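You operate a simulated robot arm through the tools that you are given. There is no shell and no other tool. Be economical: measure what you need, move in short steps, check, and stop when the job is done.

You run a simulated two-armed robot. Do the job below in one go: nothing can be reset, and whatever is moved stays where it is left.

JOB
Take the lid off the white tape box and lay it down on the top of the green table. Take the brass weight from the shelf under the repair bench and leave it on top of the purple spool there. Turn the length knob to 150 m. Put the blue clip on the top of the green table away on the lower shelf of the small plywood table. Open the upper table drawer, fetch the green clip from the black tray and stand it on the shelf under the repair bench and shut the drawer again. Put the white felt pad on the third shelf from the top of the grey shelving. Pull the right drawer of the narrow bench open. Do these in any order. Set down upright: green clip.

The check looks at the end state, three seconds after you hand in, the way a careful person would. Anything else that was tipped, shoved, dropped, spilled or broken makes it a failure. Lids that push on must go on centred and level and be pressed home; caps that screw on are set level and turned clockwise until they are tight.

ROBOT AND FRAMES
Two 7-joint arms with two-finger grippers on one trunk, on a base that drives. Base frame: it is fixed to the floor where the robot stands at the start and does not move with it; the origin is under the middle of the robot, x ahead of it, y to its left, z up; the surface under the hand at the start is at about z = 80. Lengths are in cm, angles in rad, forces in N, time in s.
The left shoulder is at the start at [2.4, 21.6, 113.1], the right one opposite. With the tool pointing down near the work surface each hand reaches from about 18 to 76 cm from the robot's upright axis, wherever it stands, measured 20 degrees to its own side. Places, roughly: blue clip (3x3x7 cm) [90, 90, 80]; brass weight [250, 150, 50]; green clip (3x3x7 cm) [90, 110, 60]; length knob [240, 140, 100]; lower shelf of the small plywood table (18x30 cm) [-172, 162, 38]; purple spool [250, 175, 50]; right drawer of the narrow bench [-370, 210, 70]; shelf under the repair bench [260, 190, 40]; third shelf of the grey shelving [290, 50, 90]; upper table drawer [90, 110, 60]; white felt pad (7x4x4 cm) [50, -60, 80]; white tape box [50, 25, 75]. Payload 2.2 kg a hand.
Tool frame (each hand has its own): the origin (TCP) lies between the finger pads and is the grasp point; the fingertips stand 1.9 cm ahead of it; z points along the fingers, y is the line along which they close. Largest opening 11.6 cm; the body of the gripper starts 7 cm behind the TCP.
Orientation is that of the tool frame in the base frame, as a unit quaternion [w, x, y, z]. With the fingers straight down and closing along the base's y, the tool's x points along the base's -x, its y along +y and its z along -z.

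CONTROLS
- The arms move only by the tool play_rows. It takes "left_plan", "right_plan" or both (then of equal length, played together; a hand with none holds still); each is a list that holds one entry, the list of rows, each a list of 6 numbers: the shift along the tool's x, y, z in cm, then the turn, a rotation vector about the tool's x, y, z in rad. In form: [[[x, y, z, ax, ay, az], ...]]. A call has 1 to 12 rows; each row is the pose to reach, as a shift and turn from the pose commanded when the call began, along the tool's axes at that moment. "left_grip" and "right_grip" are, for a hand that has rows, the finger opening in cm, from 0 to 11.6, set as the call begins (left out, the last holds). Each row takes 0.2 s and may step no farther than 5 cm and 0.15 rad from the row before; otherwise, or with a gripper value out of range, the whole call is refused. A pose out of reach is approached as far as the arm can. The call stops where the force on the tool passes 40 N (or 10 N more than at its start, if that is more) or the arm is blocked; 0.2 s more then pass. The fingers move at their own pace and stop on an object; they squeeze with about 28 N. The grip force told is the motor's: it shows also when the fingers shut on nothing. Time passes only in rows, and 0.2 s behind the last, so rows that repeat a pose let the fingers close. It gives the time, the measured TCP pose, the force on the tool (base axes), the opening and the grip force at its end, in the units of the frame above (readings bear some noise), with the torque about the TCP (base axes, N m) and any sound that the robot's microphone picked up.
- Cameras (640 x 400 px; columns grow to the right, rows downward): "scene" is now at [13.38, -1.08, 130.61]; the picture's right is [-0.10, -1.00, 0.00], its down [-0.51, 0.05, -0.86] and it looks along [0.85, -0.09, -0.52] (base axes); focal length 271 px, centre (320, 200). "left" rides on the left gripper at [6.9, 1.5, -9.6] in its tool frame; the picture's right is [-0.21, 0.98, 0.00], its down [-0.76, -0.17, -0.63] and it looks along [-0.62, -0.14, 0.77] (tool axes); focal length 251 px, centre (320, 200). "right" rides on the right gripper at [6.9, -1.5, -9.7] in its tool frame; the picture's right is [0.21, 0.98, 0.00], its down [-0.76, 0.17, -0.63] and it looks along [-0.62, 0.14, 0.77] (tool axes); focal length 251 px, centre (320, 200). There is no depth. A picture from a camera that has moved, and an enlarged one, comes with that camera's place and axes in the base frame and with its lens.
- snapshot(camera): a new picture of that camera. The clock stands still meanwhile.
- raise_lower(by): slides the trunk up (or, below 0, down) by that many cm; the arms and the scene camera ride with it, the base frame stays. It gives what a move gives, with no picture.
- roll_base(legs): drives the robot by 1 to 6 legs, each [ahead, left, turn to the left] in cm, cm and rad, along the robot's own axes; the way and the turn of a leg run together, so that a leg with both is an arc; at most 150 cm and 3.142 rad a leg. The arms and the cameras ride along, it lands a little off, and it stops where it bumps. It gives what a move gives.
- pan_tilt(pan, tilt): turns the head with the scene camera to pan (to the left, within 1.396 rad either way) and tilt (down, from -0.506 to 1.204), counted from straight ahead of the robot. It gives what a move gives.
- zoom(camera, box): a new picture of the part [left, top, right, bottom] of that camera's present view, enlarged. The clock stands still meanwhile.
- job_done(): hands the job in; it is judged then, once.

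Go step by step. Nothing tells you exact positions but the pictures and the camera data: compare them with the known pose of the tool, close in by small moves and look again before you grip or let go. The budget is 196 turns and 172 pictures, counting those below and the enlarged ones. Unless the task says otherwise, let go and move clear before handing in.

The tools are called after ">>>" by a JSON object that holds its "api" and its "payload". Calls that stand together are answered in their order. play_rows: Moves the arms, as the interface text tells. Its arguments: {"type":"object","properties":{"left_plan":{"type":"array","items":{"type":"array","items":{"type":"array","items":{"type":"number"}}}},"left_grip":{"type":"number"},"right_plan":{"type":"array","items":{"type":"array","items":{"type":"array","items":{"type":"number"}}}},"right_grip":{"type":"number"}},"required":[]} The other tools are called the same way: raise_lower (by) slides the trunk up or down; roll_base (legs) drives the base; pan_tilt (pan, tilt) turns the head that bears the scene camera; snapshot (camera) takes a picture; zoom (camera, box) takes an enlarged picture of a part of a camera's view; job_done () hands the job in.

At the start:

```text
time_s: 0.0
left_tcp_pos: [52.64, 18.64, 111.93]
left_orientation: [-0.001, 0.0, 1.0, 0.0]
left_ft_force: [0.6, 0.3, -0.1]
left_moment: [0.0, -0.01, 0.03]
left_opening: 11.59
left_grip_force: 0.1
right_tcp_pos: [48.13, -16.39, 108.62]
right_orientation: [0.0, 0.0, 1.0, 0.0]
right_ft_force: [-0.2, 0.0, -0.1]
right_moment: [0.02, 0.01, -0.04]
right_opening: 11.59
right_grip_force: 0.1
trunk travel left (down, up): [-27.5, 21.5]
robot x, y, heading: [-0.08, -0.03, -0.001]
head pan, tilt: [-0.099, 0.539]
```

scene: 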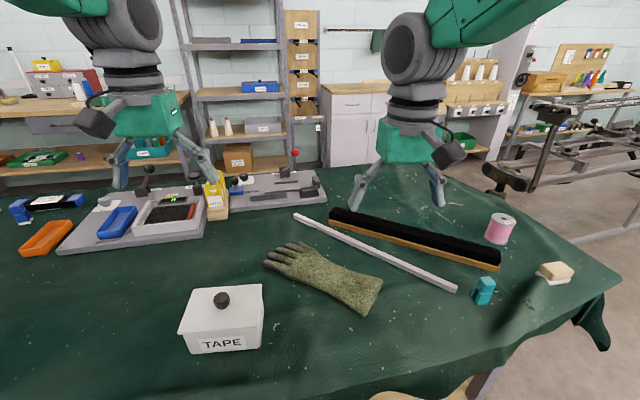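
right: 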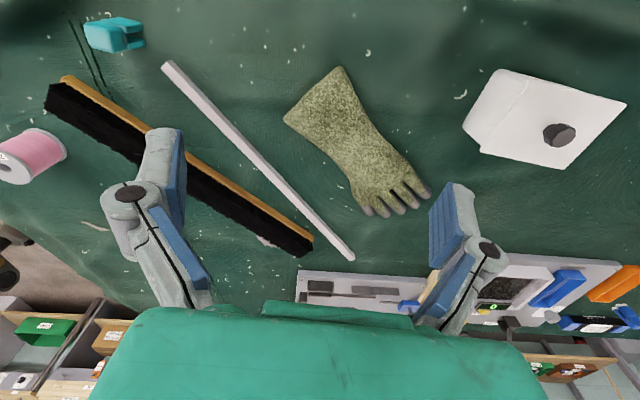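
left: 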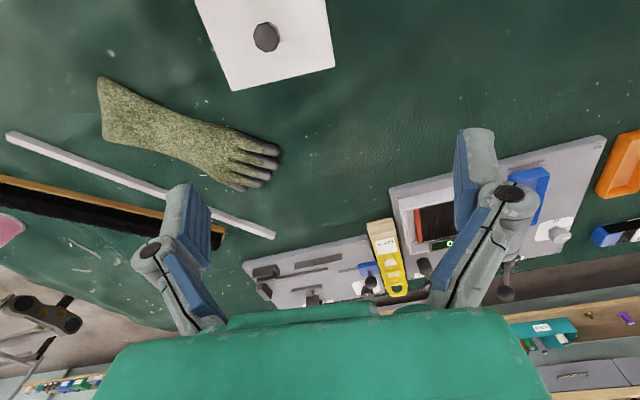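

I see the tape box ahead left, and the felt pad at the right edge of the green table. I'll look around to find the drawers, clips and other furniture.

>>> {"api": "pan_tilt", "payload": {"pan": 0.8, "tilt": 0.55}}

>>> {"api": "snapshot", "payload": {"camera": "scene"}}

>>> {"api": "pan_tilt", "payload": {"pan": 0.3, "tilt": 0.25}}

>>> {"api": "snapshot", "payload": {"camera": "scene"}}

```text
time_s: 1.2
left_tcp_pos: [52.4, 18.62, 112.17]
left_orientation: [0.001, -0.001, 1.0, 0.0]
left_ft_force: [0.2, -0.3, -0.4]
left_moment: [0.03, -0.03, -0.01]
left_opening: 11.58
left_grip_force: 0.0
right_tcp_pos: [47.9, -16.4, 108.76]
right_orientation: [0.002, 0.0, 1.0, 0.001]
right_ft_force: [-0.6, -0.8, 0.4]
right_moment: [0.02, -0.01, -0.03]
right_opening: 11.6
right_grip_force: 0.1
trunk travel left (down, up): [-27.5, 21.5]
robot x, y, heading: [-0.03, 0.12, -0.002]
head pan, tilt: [0.799, 0.55]
```

```text
168 pictures are left
camera scene: at [10.68, 6.26, 130.52], right [0.72, -0.7, 0.0], down [-0.37, -0.37, -0.85], along [0.59, 0.61, -0.52], focal length 271 px, centre (320, 200)
```

scene: 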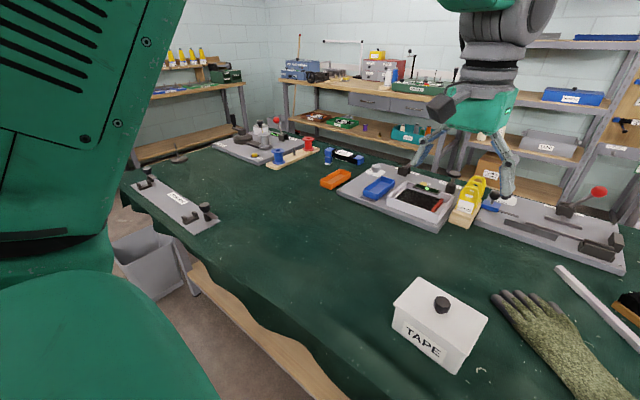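

```text
time_s: 2.1
left_tcp_pos: [52.29, 18.63, 112.03]
left_orientation: [0.001, -0.001, 1.0, 0.0]
left_ft_force: [-0.4, 0.5, -0.1]
left_moment: [0.02, 0.05, -0.02]
left_opening: 11.6
left_grip_force: 0.0
right_tcp_pos: [47.8, -16.46, 108.69]
right_orientation: [0.002, -0.002, 1.0, 0.0]
right_ft_force: [0.3, 1.0, 0.1]
right_moment: [0.02, 0.01, 0.02]
right_opening: 11.58
right_grip_force: 0.1
trunk travel left (down, up): [-27.5, 21.5]
robot x, y, heading: [0.2, 0.1, -0.0]
head pan, tilt: [0.3, 0.25]
```

```text
167 pictures are left
camera scene: at [13.34, 2.6, 133.28], right [0.3, -0.95, 0.0], down [-0.24, -0.07, -0.97], along [0.92, 0.29, -0.25], focal length 271 px, centre (320, 200)
```

scene: 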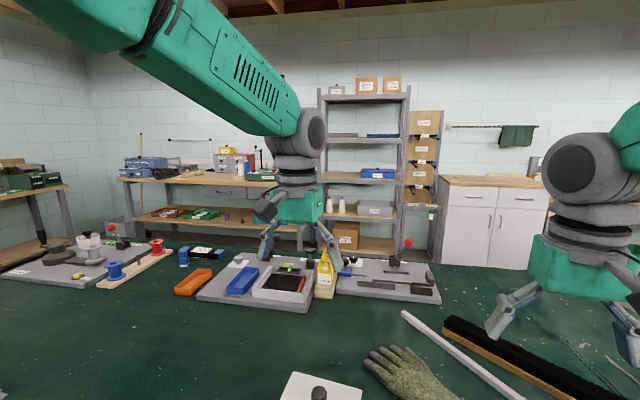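

The green table is big; the blue clip seems to be at its far left. I zoom in for detail.

>>> {"api": "pan_tilt", "payload": {"pan": 0.75, "tilt": 0.4}}

>>> {"api": "zoom", "payload": {"camera": "scene", "box": [200, 100, 520, 300]}}

>>> {"api": "pan_tilt", "payload": {"pan": 0.45, "tilt": 0.2}}

>>> {"api": "zoom", "payload": {"camera": "scene", "box": [120, 120, 440, 320]}}

```text
time_s: 3.0
left_tcp_pos: [52.25, 18.71, 112.17]
left_orientation: [0.001, 0.0, 1.0, 0.0]
left_ft_force: [-0.1, -0.8, 0.0]
left_moment: [-0.04, -0.04, -0.04]
left_opening: 11.62
left_grip_force: 0.1
right_tcp_pos: [47.85, -16.4, 108.82]
right_orientation: [0.002, -0.001, 1.0, 0.001]
right_ft_force: [0.0, 0.1, 0.1]
right_moment: [-0.01, -0.03, 0.02]
right_opening: 11.58
right_grip_force: 0.0
trunk travel left (down, up): [-27.5, 21.5]
robot x, y, heading: [0.1, 0.16, 0.006]
head pan, tilt: [0.75, 0.4]
```

```text
2.00 times, centred on (360, 200) of scene
camera zoom: at [11.19, 6.14, 131.9], right [0.68, -0.73, 0.0], down [-0.29, -0.27, -0.92], along [0.67, 0.63, -0.39], focal length 541 px, centre (240, 200)
```

zoom: 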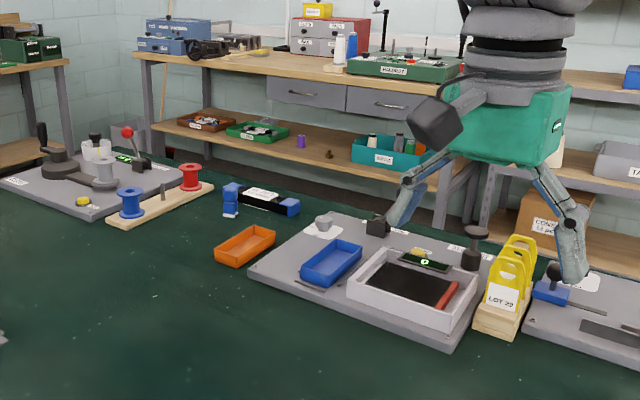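

```text
time_s: 3.8
left_tcp_pos: [52.31, 18.74, 112.14]
left_orientation: [0.001, 0.0, 1.0, 0.0]
left_ft_force: [-0.1, -0.7, 0.2]
left_moment: [-0.03, 0.0, 0.03]
left_opening: 11.61
left_grip_force: 0.0
right_tcp_pos: [47.77, -16.39, 108.84]
right_orientation: [0.002, -0.001, 1.0, -0.001]
right_ft_force: [1.1, 0.4, 0.2]
right_moment: [0.0, -0.02, -0.03]
right_opening: 11.59
right_grip_force: 0.1
trunk travel left (down, up): [-27.5, 21.5]
robot x, y, heading: [-0.09, -0.12, 0.0]
head pan, tilt: [0.45, 0.201]
```

```text
2.00 times, centred on (280, 220) of scene
camera zoom: at [12.81, 3.89, 133.74], right [0.44, -0.9, 0.0], down [-0.18, -0.09, -0.98], along [0.88, 0.43, -0.2], focal length 541 px, centre (400, 160)
```

zoom: 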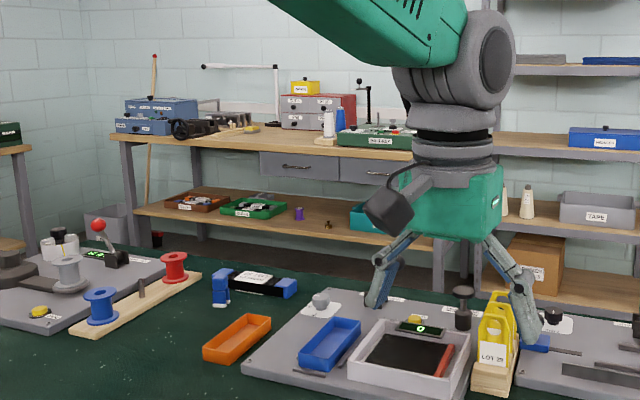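

The tape box knob triangulates to about [48, 13.4, 90]. I move the left hand above it and check.

>>> {"api": "play_rows", "payload": {"left_plan": [[[2.2, -2.7, 3, 0, 0, 0], [4.3, -5.3, 7, 0, 0, 0], [4.3, -5.3, 11, 0, 0, 0], [4.3, -5.3, 15, 0, 0, 0], [4.3, -5.3, 15, 0, 0, 0]]], "left_grip": 6}}

>>> {"api": "snapshot", "payload": {"camera": "left"}}

>>> {"api": "pan_tilt", "payload": {"pan": 0.1, "tilt": 0.7}}

>>> {"api": "snapshot", "payload": {"camera": "scene"}}

```text
refused: row 2 steps farther than a row can; nothing moved
```

```text
164 pictures are left
camera left: at [45.39, 20.01, 121.9], right [0.21, 0.98, 0.0], down [0.76, -0.17, 0.63], along [0.62, -0.14, -0.77], focal length 251 px, centre (320, 200)
```

left: 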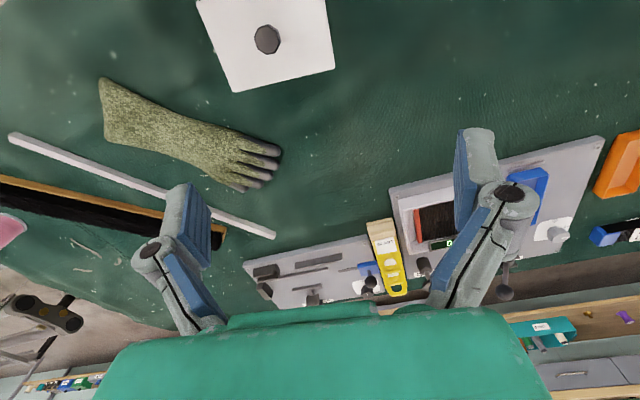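

```text
time_s: 4.8
left_tcp_pos: [52.3, 18.94, 112.22]
left_orientation: [0.001, 0.0, 1.0, 0.0]
left_ft_force: [-1.4, -0.1, -0.5]
left_moment: [0.0, 0.02, 0.03]
left_opening: 11.61
left_grip_force: 0.1
right_tcp_pos: [47.83, -16.39, 108.8]
right_orientation: [0.002, -0.001, 1.0, 0.0]
right_ft_force: [0.1, 0.8, 0.7]
right_moment: [0.02, -0.03, 0.02]
right_opening: 11.6
right_grip_force: 0.0
trunk travel left (down, up): [-27.5, 21.5]
robot x, y, heading: [-0.04, 0.54, -0.003]
head pan, tilt: [0.099, 0.7]
```

```text
163 pictures are left
camera scene: at [12.86, 0.67, 129.21], right [0.1, -0.99, 0.0], down [-0.64, -0.06, -0.76], along [0.76, 0.08, -0.65], focal length 271 px, centre (320, 200)
```

scene: 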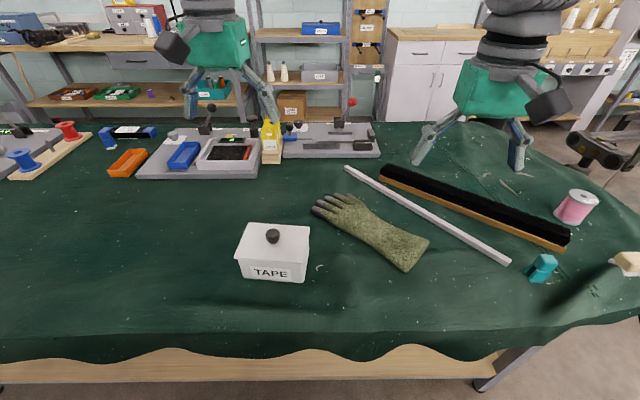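

Redo with smaller steps.

>>> {"api": "play_rows", "payload": {"left_plan": [[[2.0, -2.6, 2, 0, 0, 0], [4.2, -5.4, 4.5, 0, 0, 0], [4.2, -5.4, 9, 0, 0, 0], [4.2, -5.4, 13, 0, 0, 0], [4.2, -5.4, 15, 0, 0, 0], [4.2, -5.4, 15, 0, 0, 0]]], "left_grip": 6}}

>>> {"api": "snapshot", "payload": {"camera": "left"}}

>>> {"api": "snapshot", "payload": {"camera": "scene"}}

```text
time_s: 6.2
left_tcp_pos: [48.13, 13.28, 97.22]
left_orientation: [0.0, 0.0, 1.0, 0.0]
left_ft_force: [0.0, 0.5, -1.0]
left_moment: [0.0, -0.01, -0.01]
left_opening: 5.99
left_grip_force: 0.1
right_tcp_pos: [47.88, -16.37, 108.71]
right_orientation: [0.001, -0.001, 1.0, 0.002]
right_ft_force: [-0.3, -0.8, -0.9]
right_moment: [-0.01, 0.0, 0.0]
right_opening: 11.62
right_grip_force: 0.0
trunk travel left (down, up): [-27.5, 21.5]
robot x, y, heading: [-0.11, -0.06, 0.003]
head pan, tilt: [0.099, 0.7]
```

```text
162 pictures are left
camera left: at [41.16, 14.62, 106.93], right [0.21, 0.98, 0.0], down [0.76, -0.17, 0.63], along [0.62, -0.14, -0.77], focal length 251 px, centre (320, 200)
```

left: 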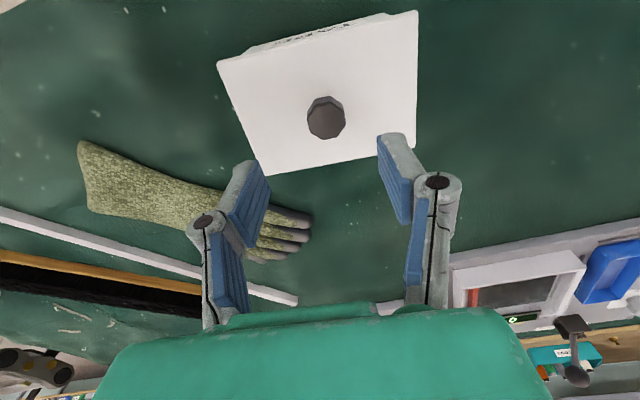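

```text
161 pictures are left
camera scene: at [12.87, 0.59, 129.2], right [0.1, -1.0, 0.0], down [-0.64, -0.06, -0.76], along [0.76, 0.08, -0.65], focal length 271 px, centre (320, 200)
```

scene: 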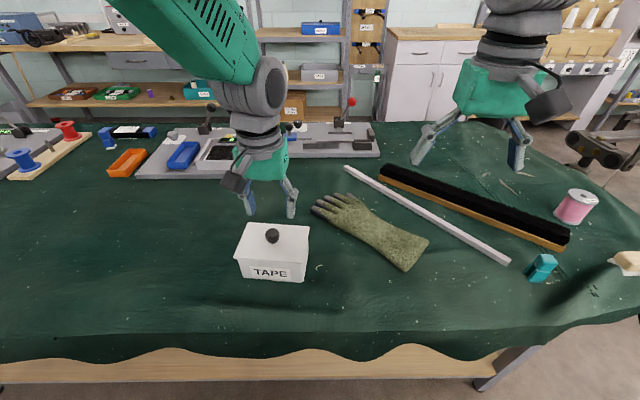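

The knob is centred under the hand at z≈89. Descend with the fingertips just around it and close.

>>> {"api": "play_rows", "payload": {"left_plan": [[[0, 0.4, 3.5, 0, 0, 0], [0, 0.4, 6, 0, 0, 0], [0, 0.4, 7.2, 0, 0, 0], [0, 0.4, 7.2, 0, 0, 0]]]}}

>>> {"api": "snapshot", "payload": {"camera": "scene"}}

>>> {"api": "snapshot", "payload": {"camera": "left"}}

```text
time_s: 7.2
left_tcp_pos: [48.0, 13.79, 90.03]
left_orientation: [0.001, 0.0, 1.0, 0.0]
left_ft_force: [0.8, -0.1, -0.4]
left_moment: [0.0, -0.01, 0.01]
left_opening: 5.98
left_grip_force: 0.1
right_tcp_pos: [47.83, -16.46, 108.83]
right_orientation: [0.002, -0.001, 1.0, 0.0]
right_ft_force: [0.9, -0.3, 0.0]
right_moment: [0.03, -0.02, -0.01]
right_opening: 11.63
right_grip_force: 0.1
trunk travel left (down, up): [-27.5, 21.5]
robot x, y, heading: [-0.01, -0.06, 0.001]
head pan, tilt: [0.099, 0.7]
```

```text
160 pictures are left
camera scene: at [12.89, 0.62, 129.2], right [0.1, -1.0, 0.0], down [-0.64, -0.06, -0.76], along [0.76, 0.08, -0.65], focal length 271 px, centre (320, 200)
```

scene: 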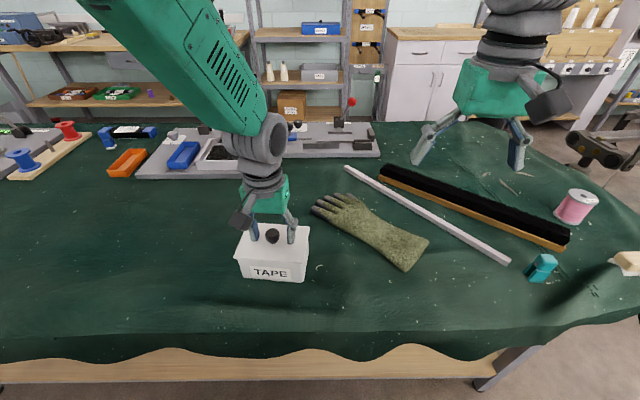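

```text
159 pictures are left
camera left: at [41.13, 15.05, 99.82], right [0.21, 0.98, 0.0], down [0.76, -0.17, 0.63], along [0.62, -0.14, -0.77], focal length 251 px, centre (320, 200)
```

left: 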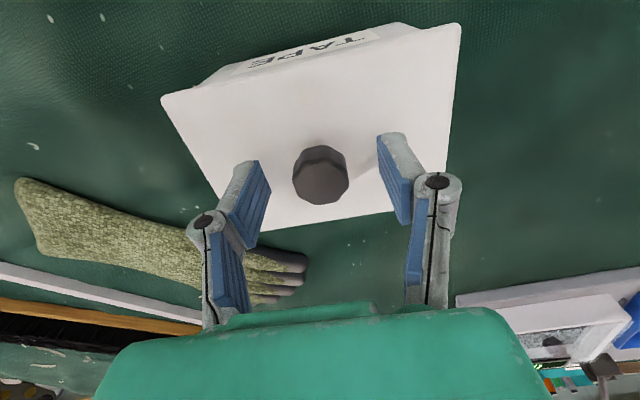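

Aligned. Down slightly, then close and lift.

>>> {"api": "play_rows", "payload": {"left_plan": [[[0, 0, 0.9, 0, 0, 0], [0, 0, 0.9, 0, 0, 0]]]}}

>>> {"api": "play_rows", "payload": {"left_plan": [[[0, 0, 0, 0, 0, 0], [0, 0, 0, 0, 0, 0], [0, 0, 0, 0, 0, 0]]], "left_grip": 0}}

>>> {"api": "play_rows", "payload": {"left_plan": [[[0, 0, -1, 0, 0, 0], [0, 0, -2.5, 0, 0, 0], [0, 0, -4.5, 0, 0, 0], [0, 0, -6, 0, 0, 0]]]}}

>>> {"api": "snapshot", "payload": {"camera": "scene"}}

```text
time_s: 7.9
left_tcp_pos: [48.21, 13.67, 89.57]
left_orientation: [0.008, -0.001, 1.0, 0.0]
left_ft_force: [4.2, 3.4, 28.0]
left_moment: [0.12, 0.52, -0.04]
left_opening: 2.48
left_grip_force: 27.8
right_tcp_pos: [47.49, -16.42, 108.96]
right_orientation: [0.002, -0.002, 1.0, 0.001]
right_ft_force: [-0.1, 0.6, -0.1]
right_moment: [0.0, -0.01, 0.04]
right_opening: 11.6
right_grip_force: 0.0
trunk travel left (down, up): [-27.5, 21.5]
robot x, y, heading: [0.07, -0.02, 0.001]
head pan, tilt: [0.099, 0.7]
stopped in row 2 (left hand): the force on the tool passed its limit at 52 N (the readings are from after the stop); the commanded pose is now the measured one
```

```text
time_s: 8.4
left_tcp_pos: [48.3, 13.78, 89.81]
left_orientation: [0.008, -0.001, 1.0, 0.0]
left_ft_force: [-3.2, 1.2, 11.0]
left_moment: [0.03, 0.43, -0.02]
left_opening: 2.47
left_grip_force: 27.8
right_tcp_pos: [47.49, -16.32, 108.93]
right_orientation: [0.002, -0.001, 1.0, 0.001]
right_ft_force: [-0.8, 0.2, -0.7]
right_moment: [-0.02, -0.03, -0.01]
right_opening: 11.62
right_grip_force: 0.0
trunk travel left (down, up): [-27.5, 21.5]
robot x, y, heading: [-0.07, -0.19, -0.001]
head pan, tilt: [0.099, 0.7]
stopped in row 2 (left hand): the force on the tool passed its limit at 41 N (the readings are from after the stop); the commanded pose is now the measured one
```

```text
time_s: 9.4
left_tcp_pos: [47.95, 13.82, 95.64]
left_orientation: [0.008, -0.001, 1.0, -0.001]
left_ft_force: [0.4, -0.3, -1.0]
left_moment: [-0.02, 0.01, 0.01]
left_opening: 2.47
left_grip_force: 27.4
right_tcp_pos: [47.53, -16.38, 108.9]
right_orientation: [0.003, -0.001, 1.0, 0.001]
right_ft_force: [-0.2, -0.6, 0.6]
right_moment: [-0.01, 0.02, -0.01]
right_opening: 11.59
right_grip_force: 0.1
trunk travel left (down, up): [-27.5, 21.5]
robot x, y, heading: [0.12, -0.02, 0.001]
head pan, tilt: [0.099, 0.7]
heard: snap
```

```text
158 pictures are left
camera scene: at [12.79, 0.63, 129.21], right [0.1, -0.99, 0.0], down [-0.64, -0.06, -0.76], along [0.76, 0.08, -0.65], focal length 271 px, centre (320, 200)
```

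scene: 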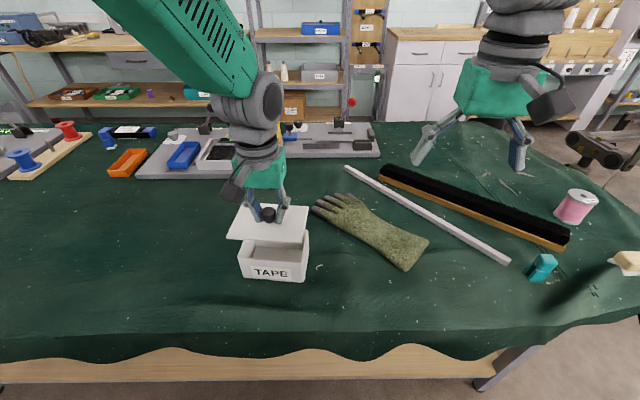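

The lid is off. Carry it left to the free patch around [48, 43] and lower.

>>> {"api": "play_rows", "payload": {"left_plan": [[[0, 3, 0, 0, 0, 0], [0, 7.5, 0, 0, 0, 0], [0, 12, 0, 0, 0, 0], [0, 16.5, 0, 0, 0, 0], [0, 21, 0, 0, 0, 0], [0, 25.5, 0, 0, 0, 0], [0, 29, 2, 0, 0, 0], [0, 30, 6, 0, 0, 0], [0, 30, 9, 0, 0, 0], [0, 30, 9, 0, 0, 0]]]}}

>>> {"api": "pan_tilt", "payload": {"pan": 0.5, "tilt": 0.7}}

>>> {"api": "snapshot", "payload": {"camera": "scene"}}

```text
time_s: 11.6
left_tcp_pos: [48.36, 43.96, 86.4]
left_orientation: [0.008, -0.001, 1.0, -0.001]
left_ft_force: [0.7, 0.5, -0.1]
left_moment: [0.01, 0.0, 0.02]
left_opening: 2.46
left_grip_force: 27.7
right_tcp_pos: [47.47, -16.42, 108.88]
right_orientation: [0.003, -0.001, 1.0, 0.0]
right_ft_force: [-0.5, 0.8, 0.7]
right_moment: [-0.01, 0.0, -0.04]
right_opening: 11.58
right_grip_force: 0.0
trunk travel left (down, up): [-27.5, 21.5]
robot x, y, heading: [0.06, -0.08, 0.003]
head pan, tilt: [0.099, 0.7]
```

```text
time_s: 12.5
left_tcp_pos: [48.27, 43.91, 86.57]
left_orientation: [0.007, -0.001, 1.0, -0.001]
left_ft_force: [-0.6, 0.9, -1.2]
left_moment: [-0.04, -0.01, 0.01]
left_opening: 2.47
left_grip_force: 27.9
right_tcp_pos: [47.53, -16.23, 108.93]
right_orientation: [0.003, 0.0, 1.0, 0.0]
right_ft_force: [0.6, 0.4, -0.5]
right_moment: [0.01, 0.03, -0.03]
right_opening: 11.59
right_grip_force: 0.0
trunk travel left (down, up): [-27.5, 21.5]
robot x, y, heading: [-0.18, 0.08, -0.001]
head pan, tilt: [0.499, 0.7]
```

```text
157 pictures are left
camera scene: at [11.87, 4.1, 129.19], right [0.48, -0.88, 0.0], down [-0.57, -0.31, -0.76], along [0.67, 0.36, -0.65], focal length 271 px, centre (320, 200)
```

scene: 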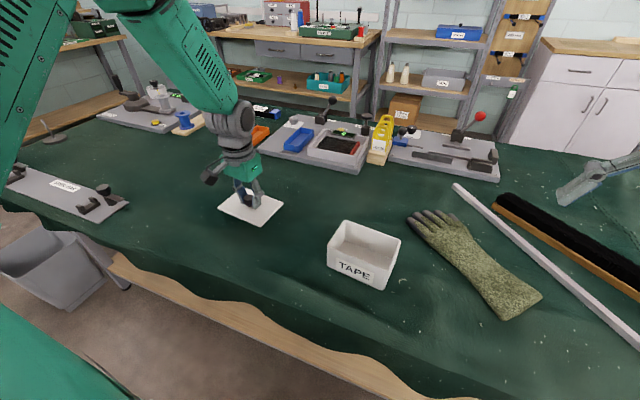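

Lid is over clear cloth. Lower until contact.

>>> {"api": "play_rows", "payload": {"left_plan": [[[0, 0, 1, 0, 0, 0], [0, 0, 2, 0, 0, 0], [0, 0, 2.6, 0, 0, 0], [0, 0, 3.0, 0, 0, 0], [0, 0, 3.0, 0, 0, 0]]]}}

>>> {"api": "snapshot", "payload": {"camera": "scene"}}

```text
time_s: 13.7
left_tcp_pos: [48.36, 43.79, 83.47]
left_orientation: [0.008, 0.0, 1.0, 0.0]
left_ft_force: [0.2, 0.5, -1.8]
left_moment: [0.02, 0.0, -0.03]
left_opening: 2.46
left_grip_force: 27.7
right_tcp_pos: [47.48, -16.31, 109.0]
right_orientation: [0.002, -0.001, 1.0, 0.0]
right_ft_force: [0.4, -0.2, -0.5]
right_moment: [0.01, 0.0, -0.03]
right_opening: 11.63
right_grip_force: 0.0
trunk travel left (down, up): [-27.5, 21.5]
robot x, y, heading: [0.05, -0.07, 0.001]
head pan, tilt: [0.499, 0.7]
```

```text
156 pictures are left
camera scene: at [11.86, 4.12, 129.2], right [0.48, -0.88, 0.0], down [-0.57, -0.31, -0.76], along [0.67, 0.37, -0.65], focal length 271 px, centre (320, 200)
```

scene: 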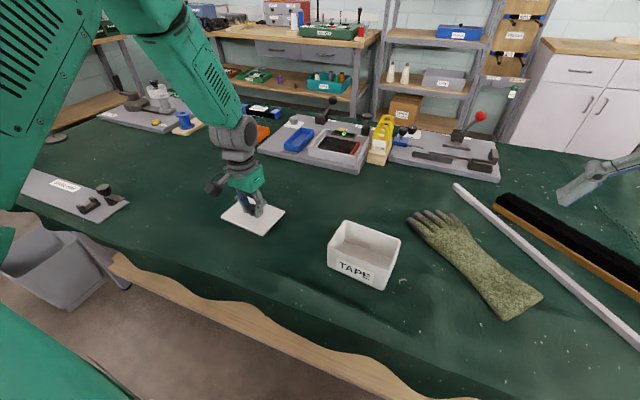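

>>> {"api": "play_rows", "payload": {"left_plan": [[[0, 0, 0.4, 0, 0, 0], [0, 0, 0.8, 0, 0, 0]]]}}

```text
time_s: 14.3
left_tcp_pos: [48.3, 43.86, 83.33]
left_orientation: [0.01, -0.001, 1.0, 0.002]
left_ft_force: [-2.6, 6.4, 35.7]
left_moment: [0.0, 0.6, -0.04]
left_opening: 2.46
left_grip_force: 28.4
right_tcp_pos: [47.26, -16.49, 108.91]
right_orientation: [0.003, -0.001, 1.0, 0.001]
right_ft_force: [-1.6, -0.3, -0.5]
right_moment: [-0.01, 0.03, 0.03]
right_opening: 11.58
right_grip_force: 0.0
trunk travel left (down, up): [-27.5, 21.5]
robot x, y, heading: [-0.0, -0.02, -0.003]
head pan, tilt: [0.499, 0.7]
```

Contact. Relax, open, and lift.

>>> {"api": "play_rows", "payload": {"left_plan": [[[0, 0, -0.6, 0, 0, 0], [0, 0, -0.6, 0, 0, 0]]]}}

>>> {"api": "play_rows", "payload": {"left_plan": [[[0, 0, 0, 0, 0, 0], [0, 0, 0, 0, 0, 0], [0, 0, -3, 0, 0, 0], [0, 0, -7.5, 0, 0, 0], [0, 0, -12, 0, 0, 0]]], "left_grip": 6}}

>>> {"api": "snapshot", "payload": {"camera": "scene"}}

```text
time_s: 14.9
left_tcp_pos: [48.25, 43.94, 83.33]
left_orientation: [0.005, -0.001, 1.0, -0.002]
left_ft_force: [0.3, 0.0, 0.9]
left_moment: [0.03, -0.08, 0.0]
left_opening: 2.46
left_grip_force: 28.1
right_tcp_pos: [47.56, -16.27, 108.78]
right_orientation: [0.003, 0.0, 1.0, 0.0]
right_ft_force: [0.2, -0.2, -0.7]
right_moment: [0.01, -0.01, 0.0]
right_opening: 11.6
right_grip_force: 0.0
trunk travel left (down, up): [-27.5, 21.5]
robot x, y, heading: [-0.19, 0.12, -0.001]
head pan, tilt: [0.499, 0.7]
```

```text
time_s: 16.1
left_tcp_pos: [47.95, 44.04, 95.71]
left_orientation: [0.008, -0.001, 1.0, 0.0]
left_ft_force: [0.0, 0.7, 0.4]
left_moment: [-0.01, 0.0, -0.01]
left_opening: 6.02
left_grip_force: 0.0
right_tcp_pos: [47.36, -16.38, 109.01]
right_orientation: [0.004, -0.001, 1.0, 0.0]
right_ft_force: [0.4, 0.4, -0.4]
right_moment: [-0.02, 0.0, -0.05]
right_opening: 11.61
right_grip_force: 0.1
trunk travel left (down, up): [-27.5, 21.5]
robot x, y, heading: [-0.08, -0.3, -0.001]
head pan, tilt: [0.499, 0.7]
```

```text
155 pictures are left
camera scene: at [11.68, 3.99, 129.22], right [0.48, -0.88, 0.0], down [-0.57, -0.31, -0.76], along [0.67, 0.37, -0.65], focal length 271 px, centre (320, 200)
```

scene: 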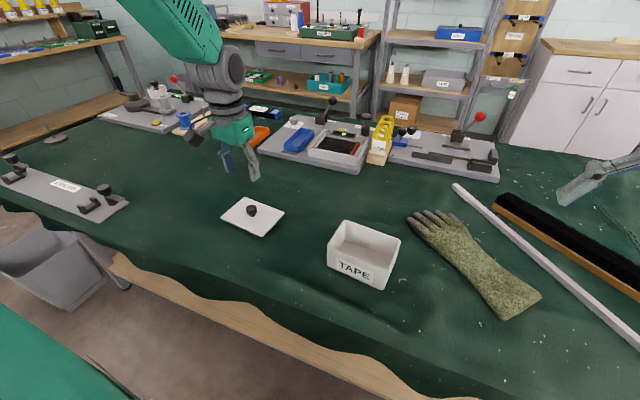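

The lid lies flat. Lift the left arm and look right towards the felt pad and the route around the table.

>>> {"api": "play_rows", "payload": {"left_plan": [[[0, -4, -4, 0, 0, 0], [0, -8, -7, 0, 0, 0], [0, -12, -10, 0, 0, 0], [0, -16, -12, 0, 0, 0], [0, -20, -14, 0, 0, 0], [0, -24, -15, 0, 0, 0]]]}}

>>> {"api": "pan_tilt", "payload": {"pan": -0.6, "tilt": 0.5}}

>>> {"api": "snapshot", "payload": {"camera": "scene"}}

>>> {"api": "pan_tilt", "payload": {"pan": -1.35, "tilt": 0.4}}

>>> {"api": "snapshot", "payload": {"camera": "scene"}}

>>> {"api": "pan_tilt", "payload": {"pan": 1.38, "tilt": 0.4}}

>>> {"api": "snapshot", "payload": {"camera": "scene"}}

```text
refused: row 1 steps farther than a row can; nothing moved
```

```text
time_s: 17.4
left_tcp_pos: [47.97, 44.1, 95.59]
left_orientation: [0.007, -0.001, 1.0, -0.001]
left_ft_force: [0.4, 0.3, 0.7]
left_moment: [-0.05, -0.04, 0.0]
left_opening: 6.02
left_grip_force: 0.1
right_tcp_pos: [47.63, -16.3, 108.88]
right_orientation: [0.002, -0.001, 1.0, 0.001]
right_ft_force: [0.2, 0.4, -0.3]
right_moment: [0.02, -0.02, -0.03]
right_opening: 11.62
right_grip_force: 0.0
trunk travel left (down, up): [-27.5, 21.5]
robot x, y, heading: [0.13, -0.07, 0.003]
head pan, tilt: [-0.6, 0.499]
```

```text
154 pictures are left
camera scene: at [11.9, -5.11, 130.98], right [-0.56, -0.83, 0.0], down [-0.4, 0.27, -0.88], along [0.72, -0.5, -0.48], focal length 271 px, centre (320, 200)
```

scene: 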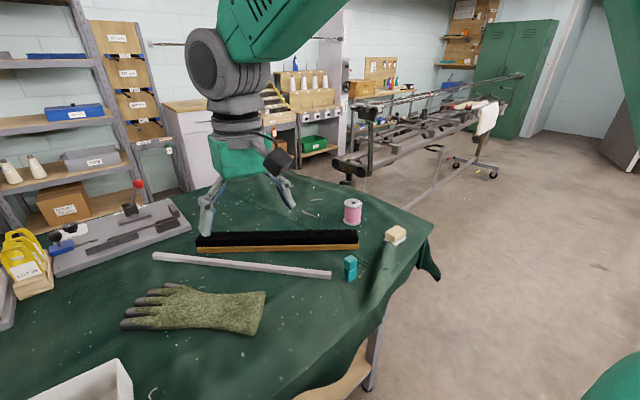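

```text
time_s: 18.5
left_tcp_pos: [48.03, 44.03, 95.38]
left_orientation: [0.008, -0.001, 1.0, -0.001]
left_ft_force: [0.3, 0.3, -0.2]
left_moment: [0.0, -0.01, 0.01]
left_opening: 5.99
left_grip_force: 0.0
right_tcp_pos: [47.55, -16.23, 108.84]
right_orientation: [0.003, -0.002, 1.0, 0.001]
right_ft_force: [-0.1, 0.6, 0.7]
right_moment: [-0.02, -0.01, -0.01]
right_opening: 11.63
right_grip_force: 0.0
trunk travel left (down, up): [-27.5, 21.5]
robot x, y, heading: [0.24, -0.09, 0.005]
head pan, tilt: [-1.349, 0.4]
```

```text
153 pictures are left
camera scene: at [6.43, -9.01, 131.92], right [-0.98, -0.22, 0.0], down [-0.09, 0.38, -0.92], along [0.2, -0.9, -0.39], focal length 271 px, centre (320, 200)
```

scene: 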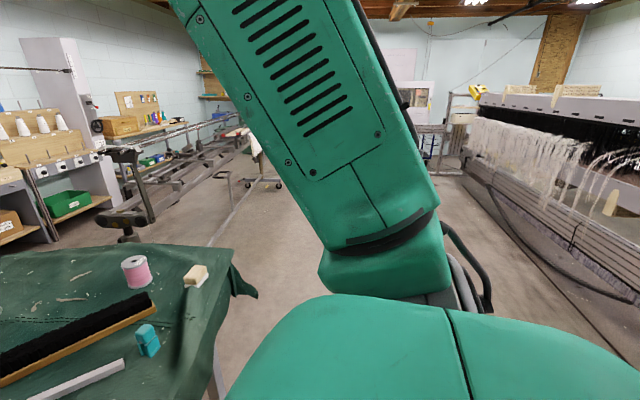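

```text
time_s: 20.9
left_tcp_pos: [48.04, 44.19, 95.51]
left_orientation: [0.008, 0.0, 1.0, -0.001]
left_ft_force: [-0.3, -0.2, -0.1]
left_moment: [0.03, 0.02, -0.01]
left_opening: 6.02
left_grip_force: 0.0
right_tcp_pos: [47.49, -16.26, 108.76]
right_orientation: [0.002, -0.001, 1.0, 0.0]
right_ft_force: [0.0, -0.1, 0.1]
right_moment: [-0.01, 0.04, -0.01]
right_opening: 11.6
right_grip_force: 0.0
trunk travel left (down, up): [-27.5, 21.5]
robot x, y, heading: [-0.11, -0.44, 0.0]
head pan, tilt: [1.381, 0.4]
```

```text
152 pictures are left
camera scene: at [6.14, 9.14, 131.9], right [0.98, -0.19, 0.0], down [-0.08, -0.38, -0.92], along [0.17, 0.9, -0.39], focal length 271 px, centre (320, 200)
```

scene: 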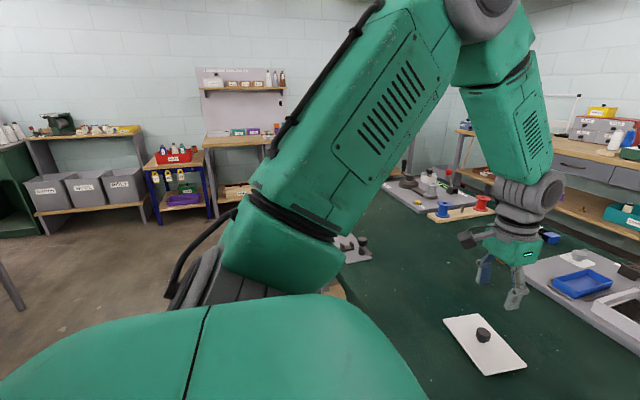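

The lid's down. I'll lift the left hand clear, drive right a bit and look at the pad from nearer.

>>> {"api": "play_rows", "payload": {"left_plan": [[[0, -3, -3.5, 0, 0, 0], [0, -6, -7, 0, 0, 0], [0, -9, -10, 0, 0, 0], [0, -12.5, -12, 0, 0, 0], [0, -16.5, -14, 0, 0, 0], [0, -21, -15, 0, 0, 0], [0, -25, -15, 0, 0, 0]]]}}

>>> {"api": "roll_base", "payload": {"legs": [[0, -28, 0]]}}

>>> {"api": "pan_tilt", "payload": {"pan": -0.6, "tilt": 0.6}}

>>> {"api": "snapshot", "payload": {"camera": "scene"}}

>>> {"api": "snapshot", "payload": {"camera": "right"}}

```text
time_s: 22.6
left_tcp_pos: [48.13, 18.48, 110.76]
left_orientation: [0.007, 0.0, 1.0, 0.0]
left_ft_force: [0.4, -0.1, -0.4]
left_moment: [0.02, -0.03, 0.03]
left_opening: 5.99
left_grip_force: 0.1
right_tcp_pos: [47.56, -16.68, 108.83]
right_orientation: [0.002, 0.0, 1.0, 0.001]
right_ft_force: [0.2, -0.2, -0.8]
right_moment: [0.04, 0.0, -0.02]
right_opening: 11.61
right_grip_force: 0.0
trunk travel left (down, up): [-27.5, 21.5]
robot x, y, heading: [0.15, -0.51, 0.001]
head pan, tilt: [1.381, 0.4]
```

```text
time_s: 24.5
left_tcp_pos: [48.05, -6.43, 110.33]
left_orientation: [0.008, -0.004, 1.0, -0.009]
left_ft_force: [-0.1, 1.4, 1.0]
left_moment: [-0.07, 0.0, 0.02]
left_opening: 5.99
left_grip_force: 0.1
right_tcp_pos: [47.55, -41.69, 109.14]
right_orientation: [0.003, -0.003, 1.0, -0.008]
right_ft_force: [0.3, 0.7, -0.8]
right_moment: [-0.08, 0.0, -0.02]
right_opening: 11.6
right_grip_force: 0.1
trunk travel left (down, up): [-27.5, 21.5]
robot x, y, heading: [-0.32, -27.13, 0.003]
head pan, tilt: [1.381, 0.4]
```

```text
time_s: 26.4
left_tcp_pos: [47.67, -6.38, 110.54]
left_orientation: [0.008, -0.005, 1.0, -0.01]
left_ft_force: [-0.2, 0.3, -0.4]
left_moment: [-0.03, 0.0, -0.02]
left_opening: 6.02
left_grip_force: 0.1
right_tcp_pos: [47.32, -41.7, 109.16]
right_orientation: [0.005, -0.003, 1.0, -0.007]
right_ft_force: [-1.3, -0.4, -0.2]
right_moment: [-0.05, -0.04, 0.0]
right_opening: 11.59
right_grip_force: 0.0
trunk travel left (down, up): [-27.5, 21.5]
robot x, y, heading: [-0.12, -27.26, 0.006]
head pan, tilt: [-0.6, 0.6]
```

```text
151 pictures are left
camera scene: at [11.72, -30.71, 130.12], right [-0.56, -0.83, 0.01], down [-0.47, 0.31, -0.83], along [0.68, -0.47, -0.56], focal length 271 px, centre (320, 200)
```

scene: 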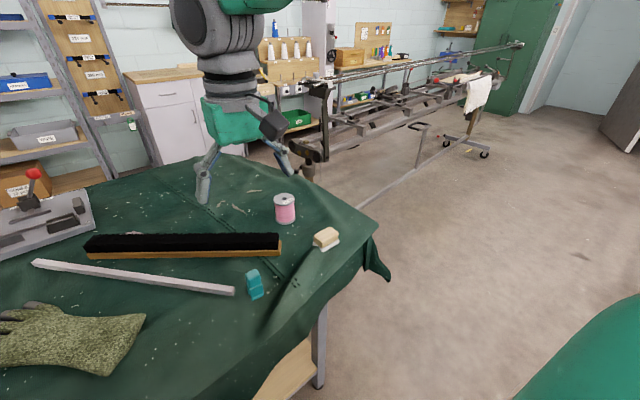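

```text
150 pictures are left
camera right: at [40.33, -43.13, 118.93], right [-0.22, 0.97, -0.02], down [0.75, 0.18, 0.64], along [0.62, 0.13, -0.77], focal length 251 px, centre (320, 200)
```

right: 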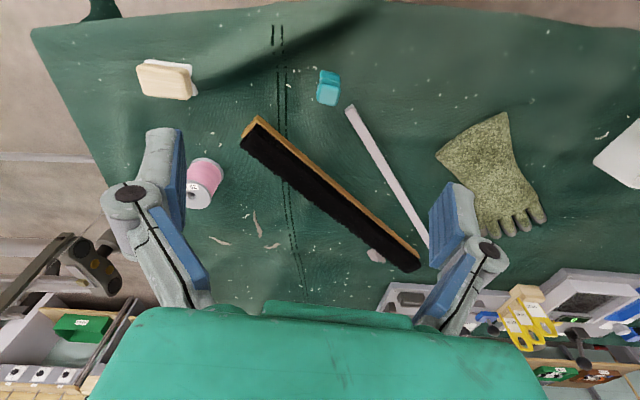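

>>> {"api": "zoom", "payload": {"camera": "scene", "box": [270, 190, 390, 265]}}

>>> {"api": "zoom", "payload": {"camera": "right", "box": [120, 40, 240, 115]}}

```text
5.33 times, centred on (330, 228) of scene
camera zoom: at [11.72, -30.71, 130.12], right [-0.56, -0.83, 0.01], down [-0.47, 0.31, -0.83], along [0.68, -0.47, -0.56], focal length 1443 px, centre (267, 53)
```

zoom: 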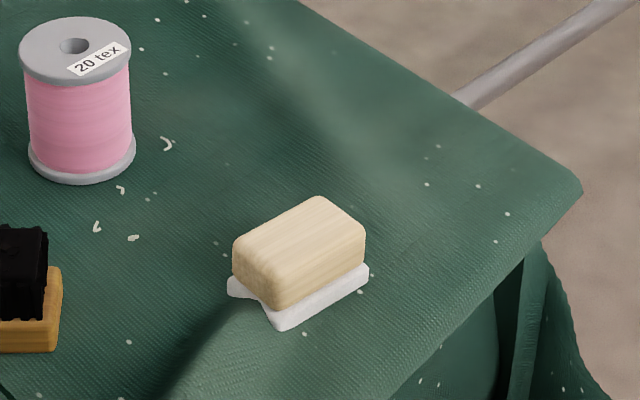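

```text
5.33 times, centred on (180, 78) of right
camera zoom: at [40.33, -43.13, 118.93], right [-0.22, 0.97, -0.02], down [0.75, 0.18, 0.64], along [0.62, 0.13, -0.77], focal length 1341 px, centre (1067, 853)
```

zoom: 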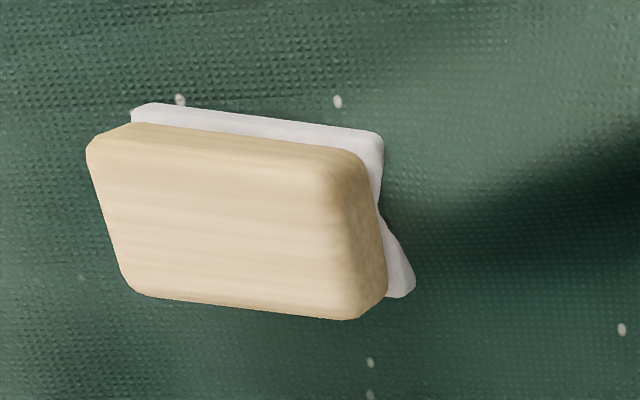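

The pad is a wood block with felt below, at about [53.9, -61.9, 82.5], long side nearly along y. I'll grip it by its ends with the hand pitched 45° so it fits under the shelf later.

>>> {"api": "play_rows", "payload": {"right_plan": [[[0.2, -3.9, 2.4, 0, 0, -0.04], [0.5, -7.7, 4.8, 0, 0, -0.08], [0.8, -11.6, 7.2, 0, 0, -0.12], [1.1, -15.4, 9.6, 0, 0, -0.14], [1.3, -19.3, 11.5, 0, 0, -0.14]]], "right_grip": 11}}

>>> {"api": "play_rows", "payload": {"right_plan": [[[0, 0, 0, 0, -0.14, 0], [0, 0, 0, 0, -0.28, 0], [0, 0, 0, 0, -0.42, 0], [0, 0, 0, 0, -0.56, 0], [0, 0, 0, 0, -0.68, 0], [0, 0, 0, 0, -0.785, 0], [0, 0, 0, 0, -0.785, 0]]]}}

>>> {"api": "snapshot", "payload": {"camera": "right"}}

>>> {"api": "snapshot", "payload": {"camera": "scene"}}

```text
time_s: 27.6
left_tcp_pos: [47.7, -8.97, 111.02]
left_orientation: [0.008, -0.003, 1.0, 0.001]
left_ft_force: [0.5, -1.3, -0.1]
left_moment: [0.08, -0.03, 0.03]
left_opening: 5.99
left_grip_force: 0.1
right_tcp_pos: [46.37, -63.37, 97.34]
right_orientation: [0.004, -0.075, 0.997, 0.003]
right_ft_force: [0.8, -0.3, -0.2]
right_moment: [0.07, 0.0, -0.01]
right_opening: 11.01
right_grip_force: 0.0
trunk travel left (down, up): [-27.5, 21.5]
robot x, y, heading: [0.03, -27.33, 0.002]
head pan, tilt: [-0.6, 0.6]
```

```text
time_s: 29.2
left_tcp_pos: [47.75, -7.95, 110.89]
left_orientation: [0.008, -0.003, 1.0, -0.002]
left_ft_force: [0.9, -0.7, -0.4]
left_moment: [0.03, 0.0, 0.0]
left_opening: 6.0
left_grip_force: 0.0
right_tcp_pos: [46.31, -62.62, 97.49]
right_orientation: [0.386, -0.068, 0.92, 0.027]
right_ft_force: [0.5, 0.3, 1.1]
right_moment: [0.03, 0.01, 0.03]
right_opening: 11.02
right_grip_force: 0.0
trunk travel left (down, up): [-27.5, 21.5]
robot x, y, heading: [0.0, -26.88, 0.004]
head pan, tilt: [-0.6, 0.6]
```

```text
147 pictures are left
camera right: at [34.82, -65.77, 99.54], right [-0.29, 0.94, -0.16], down [0.05, 0.18, 0.98], along [0.96, 0.28, -0.1], focal length 251 px, centre (320, 200)
```

right: 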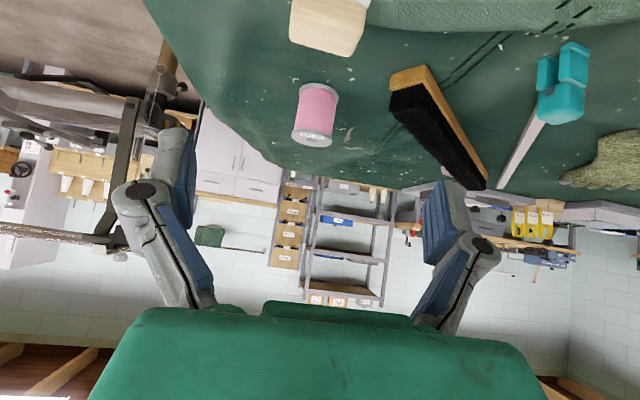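

```text
146 pictures are left
camera scene: at [11.66, -32.69, 130.07], right [-0.56, -0.83, 0.0], down [-0.47, 0.32, -0.82], along [0.68, -0.46, -0.57], focal length 271 px, centre (320, 200)
```

scene: 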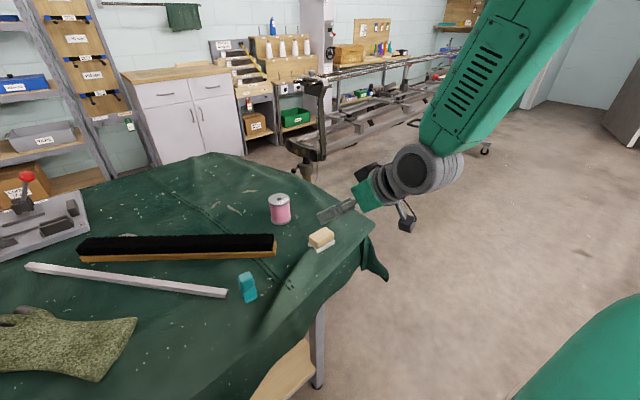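

Approach along the tilted tool axis, pausing short of the pad.

>>> {"api": "play_rows", "payload": {"right_plan": [[[3, -0.1, 2, 0, 0, 0], [5.4, -0.25, 5, 0, 0, 0], [5.4, -0.25, 9, 0, 0, 0], [5.4, -0.25, 11, 0, 0, 0], [5.4, -0.25, 11, 0, 0, 0]]]}}

>>> {"api": "zoom", "payload": {"camera": "scene", "box": [240, 170, 400, 270]}}

>>> {"api": "snapshot", "payload": {"camera": "right"}}

```text
time_s: 30.4
left_tcp_pos: [47.58, -7.59, 110.9]
left_orientation: [0.009, -0.003, 1.0, -0.003]
left_ft_force: [-0.9, -0.5, -0.6]
left_moment: [0.05, 0.01, -0.03]
left_opening: 6.01
left_grip_force: 0.0
right_tcp_pos: [50.49, -62.14, 86.21]
right_orientation: [0.386, -0.069, 0.92, 0.026]
right_ft_force: [-0.1, 0.7, -0.3]
right_moment: [-0.01, 0.0, 0.0]
right_opening: 11.02
right_grip_force: 0.0
trunk travel left (down, up): [-27.5, 21.5]
robot x, y, heading: [0.18, -27.24, 0.003]
head pan, tilt: [-0.6, 0.6]
```

```text
4.00 times, centred on (320, 220) of scene
camera zoom: at [11.69, -32.78, 130.06], right [-0.56, -0.83, 0.0], down [-0.47, 0.32, -0.82], along [0.68, -0.46, -0.57], focal length 1082 px, centre (320, 120)
```

zoom: 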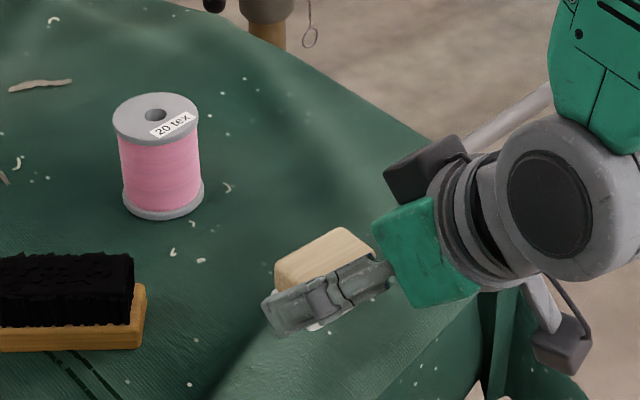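

```text
144 pictures are left
camera right: at [38.92, -65.33, 88.11], right [-0.29, 0.94, -0.16], down [0.05, 0.18, 0.98], along [0.95, 0.28, -0.1], focal length 251 px, centre (320, 200)
```

right: 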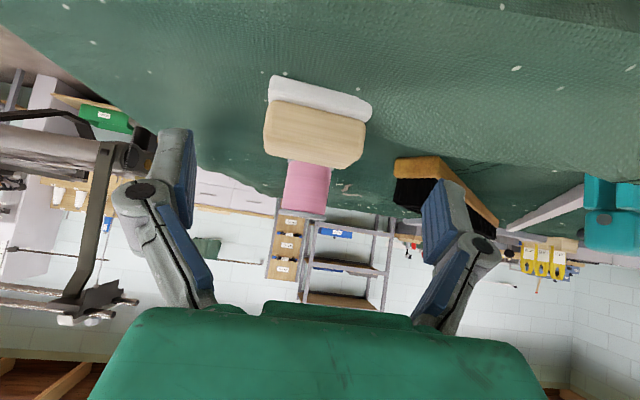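

Centred between the fingers. Advance and grip.

>>> {"api": "play_rows", "payload": {"right_plan": [[[0, 0, 2.5, 0, 0, 0], [0, 0, 4.6, 0, 0, 0], [0, 0, 4.6, 0, 0, 0]]]}}

>>> {"api": "snapshot", "payload": {"camera": "right"}}

>>> {"api": "zoom", "payload": {"camera": "scene", "box": [240, 170, 400, 270]}}

```text
time_s: 31.2
left_tcp_pos: [47.59, -7.82, 110.87]
left_orientation: [0.009, -0.004, 1.0, -0.002]
left_ft_force: [0.2, -0.3, -0.4]
left_moment: [0.02, 0.04, 0.05]
left_opening: 5.98
left_grip_force: 0.0
right_tcp_pos: [53.56, -61.64, 82.93]
right_orientation: [0.385, -0.068, 0.92, 0.026]
right_ft_force: [0.2, 0.0, 0.5]
right_moment: [0.0, 0.0, -0.01]
right_opening: 11.02
right_grip_force: 0.0
trunk travel left (down, up): [-27.5, 21.5]
robot x, y, heading: [-0.17, -27.22, 0.001]
head pan, tilt: [-0.6, 0.6]
```

```text
143 pictures are left
camera right: at [42.12, -64.93, 84.88], right [-0.29, 0.94, -0.16], down [0.05, 0.18, 0.98], along [0.95, 0.28, -0.1], focal length 251 px, centre (320, 200)
```

right: 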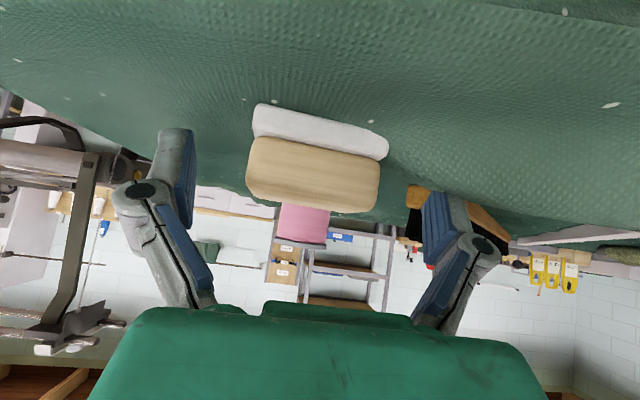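

```text
4.00 times, centred on (320, 220) of scene
camera zoom: at [11.7, -32.8, 130.06], right [-0.56, -0.83, 0.0], down [-0.47, 0.32, -0.82], along [0.68, -0.46, -0.57], focal length 1082 px, centre (320, 120)
```

zoom: 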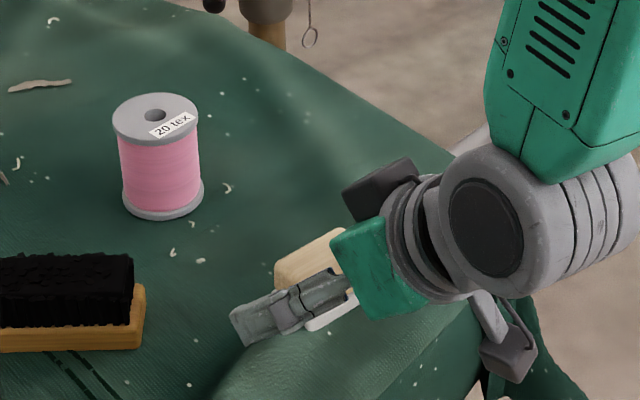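

>>> {"api": "play_rows", "payload": {"right_plan": [[[0, 0, 0, 0, 0, 0], [0, 0, 0, 0, 0, 0], [0, 0, 0, 0, 0, 0]]], "right_grip": 0}}

>>> {"api": "play_rows", "payload": {"right_plan": [[[-1, 0, -1, 0, 0, 0], [-3, 0, -3, 0, 0, 0], [-6, 0, -6, 0, 0, 0], [-9, 0, -9, 0, 0, 0], [-12, 0, -12, 0, 0, 0]]]}}

>>> {"api": "snapshot", "payload": {"camera": "right"}}

```text
time_s: 32.0
left_tcp_pos: [47.71, -7.69, 110.72]
left_orientation: [0.009, -0.004, 1.0, -0.003]
left_ft_force: [-0.1, -0.4, 0.1]
left_moment: [-0.01, 0.03, -0.02]
left_opening: 6.01
left_grip_force: 0.0
right_tcp_pos: [53.55, -61.56, 83.03]
right_orientation: [0.386, -0.07, 0.92, 0.027]
right_ft_force: [-0.6, -0.3, 3.1]
right_moment: [-0.11, -0.04, 0.03]
right_opening: 6.06
right_grip_force: 28.7
trunk travel left (down, up): [-27.5, 21.5]
robot x, y, heading: [-0.14, -27.08, 0.006]
head pan, tilt: [-0.6, 0.6]
```

```text
time_s: 33.2
left_tcp_pos: [47.6, -7.56, 110.85]
left_orientation: [0.009, -0.005, 1.0, -0.003]
left_ft_force: [0.2, 0.5, -0.1]
left_moment: [0.01, 0.0, -0.01]
left_opening: 6.01
left_grip_force: 0.1
right_tcp_pos: [53.3, -61.25, 99.86]
right_orientation: [0.386, -0.07, 0.92, 0.025]
right_ft_force: [-0.6, -0.4, 0.0]
right_moment: [0.01, -0.02, 0.03]
right_opening: 6.03
right_grip_force: 28.7
trunk travel left (down, up): [-27.5, 21.5]
robot x, y, heading: [-0.19, -27.16, 0.005]
head pan, tilt: [-0.6, 0.6]
```

```text
141 pictures are left
camera right: at [41.79, -64.57, 101.81], right [-0.29, 0.94, -0.16], down [0.05, 0.18, 0.98], along [0.95, 0.28, -0.1], focal length 251 px, centre (320, 200)
```

right: 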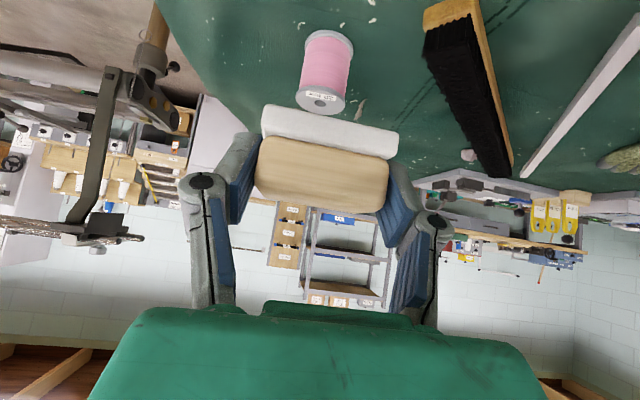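

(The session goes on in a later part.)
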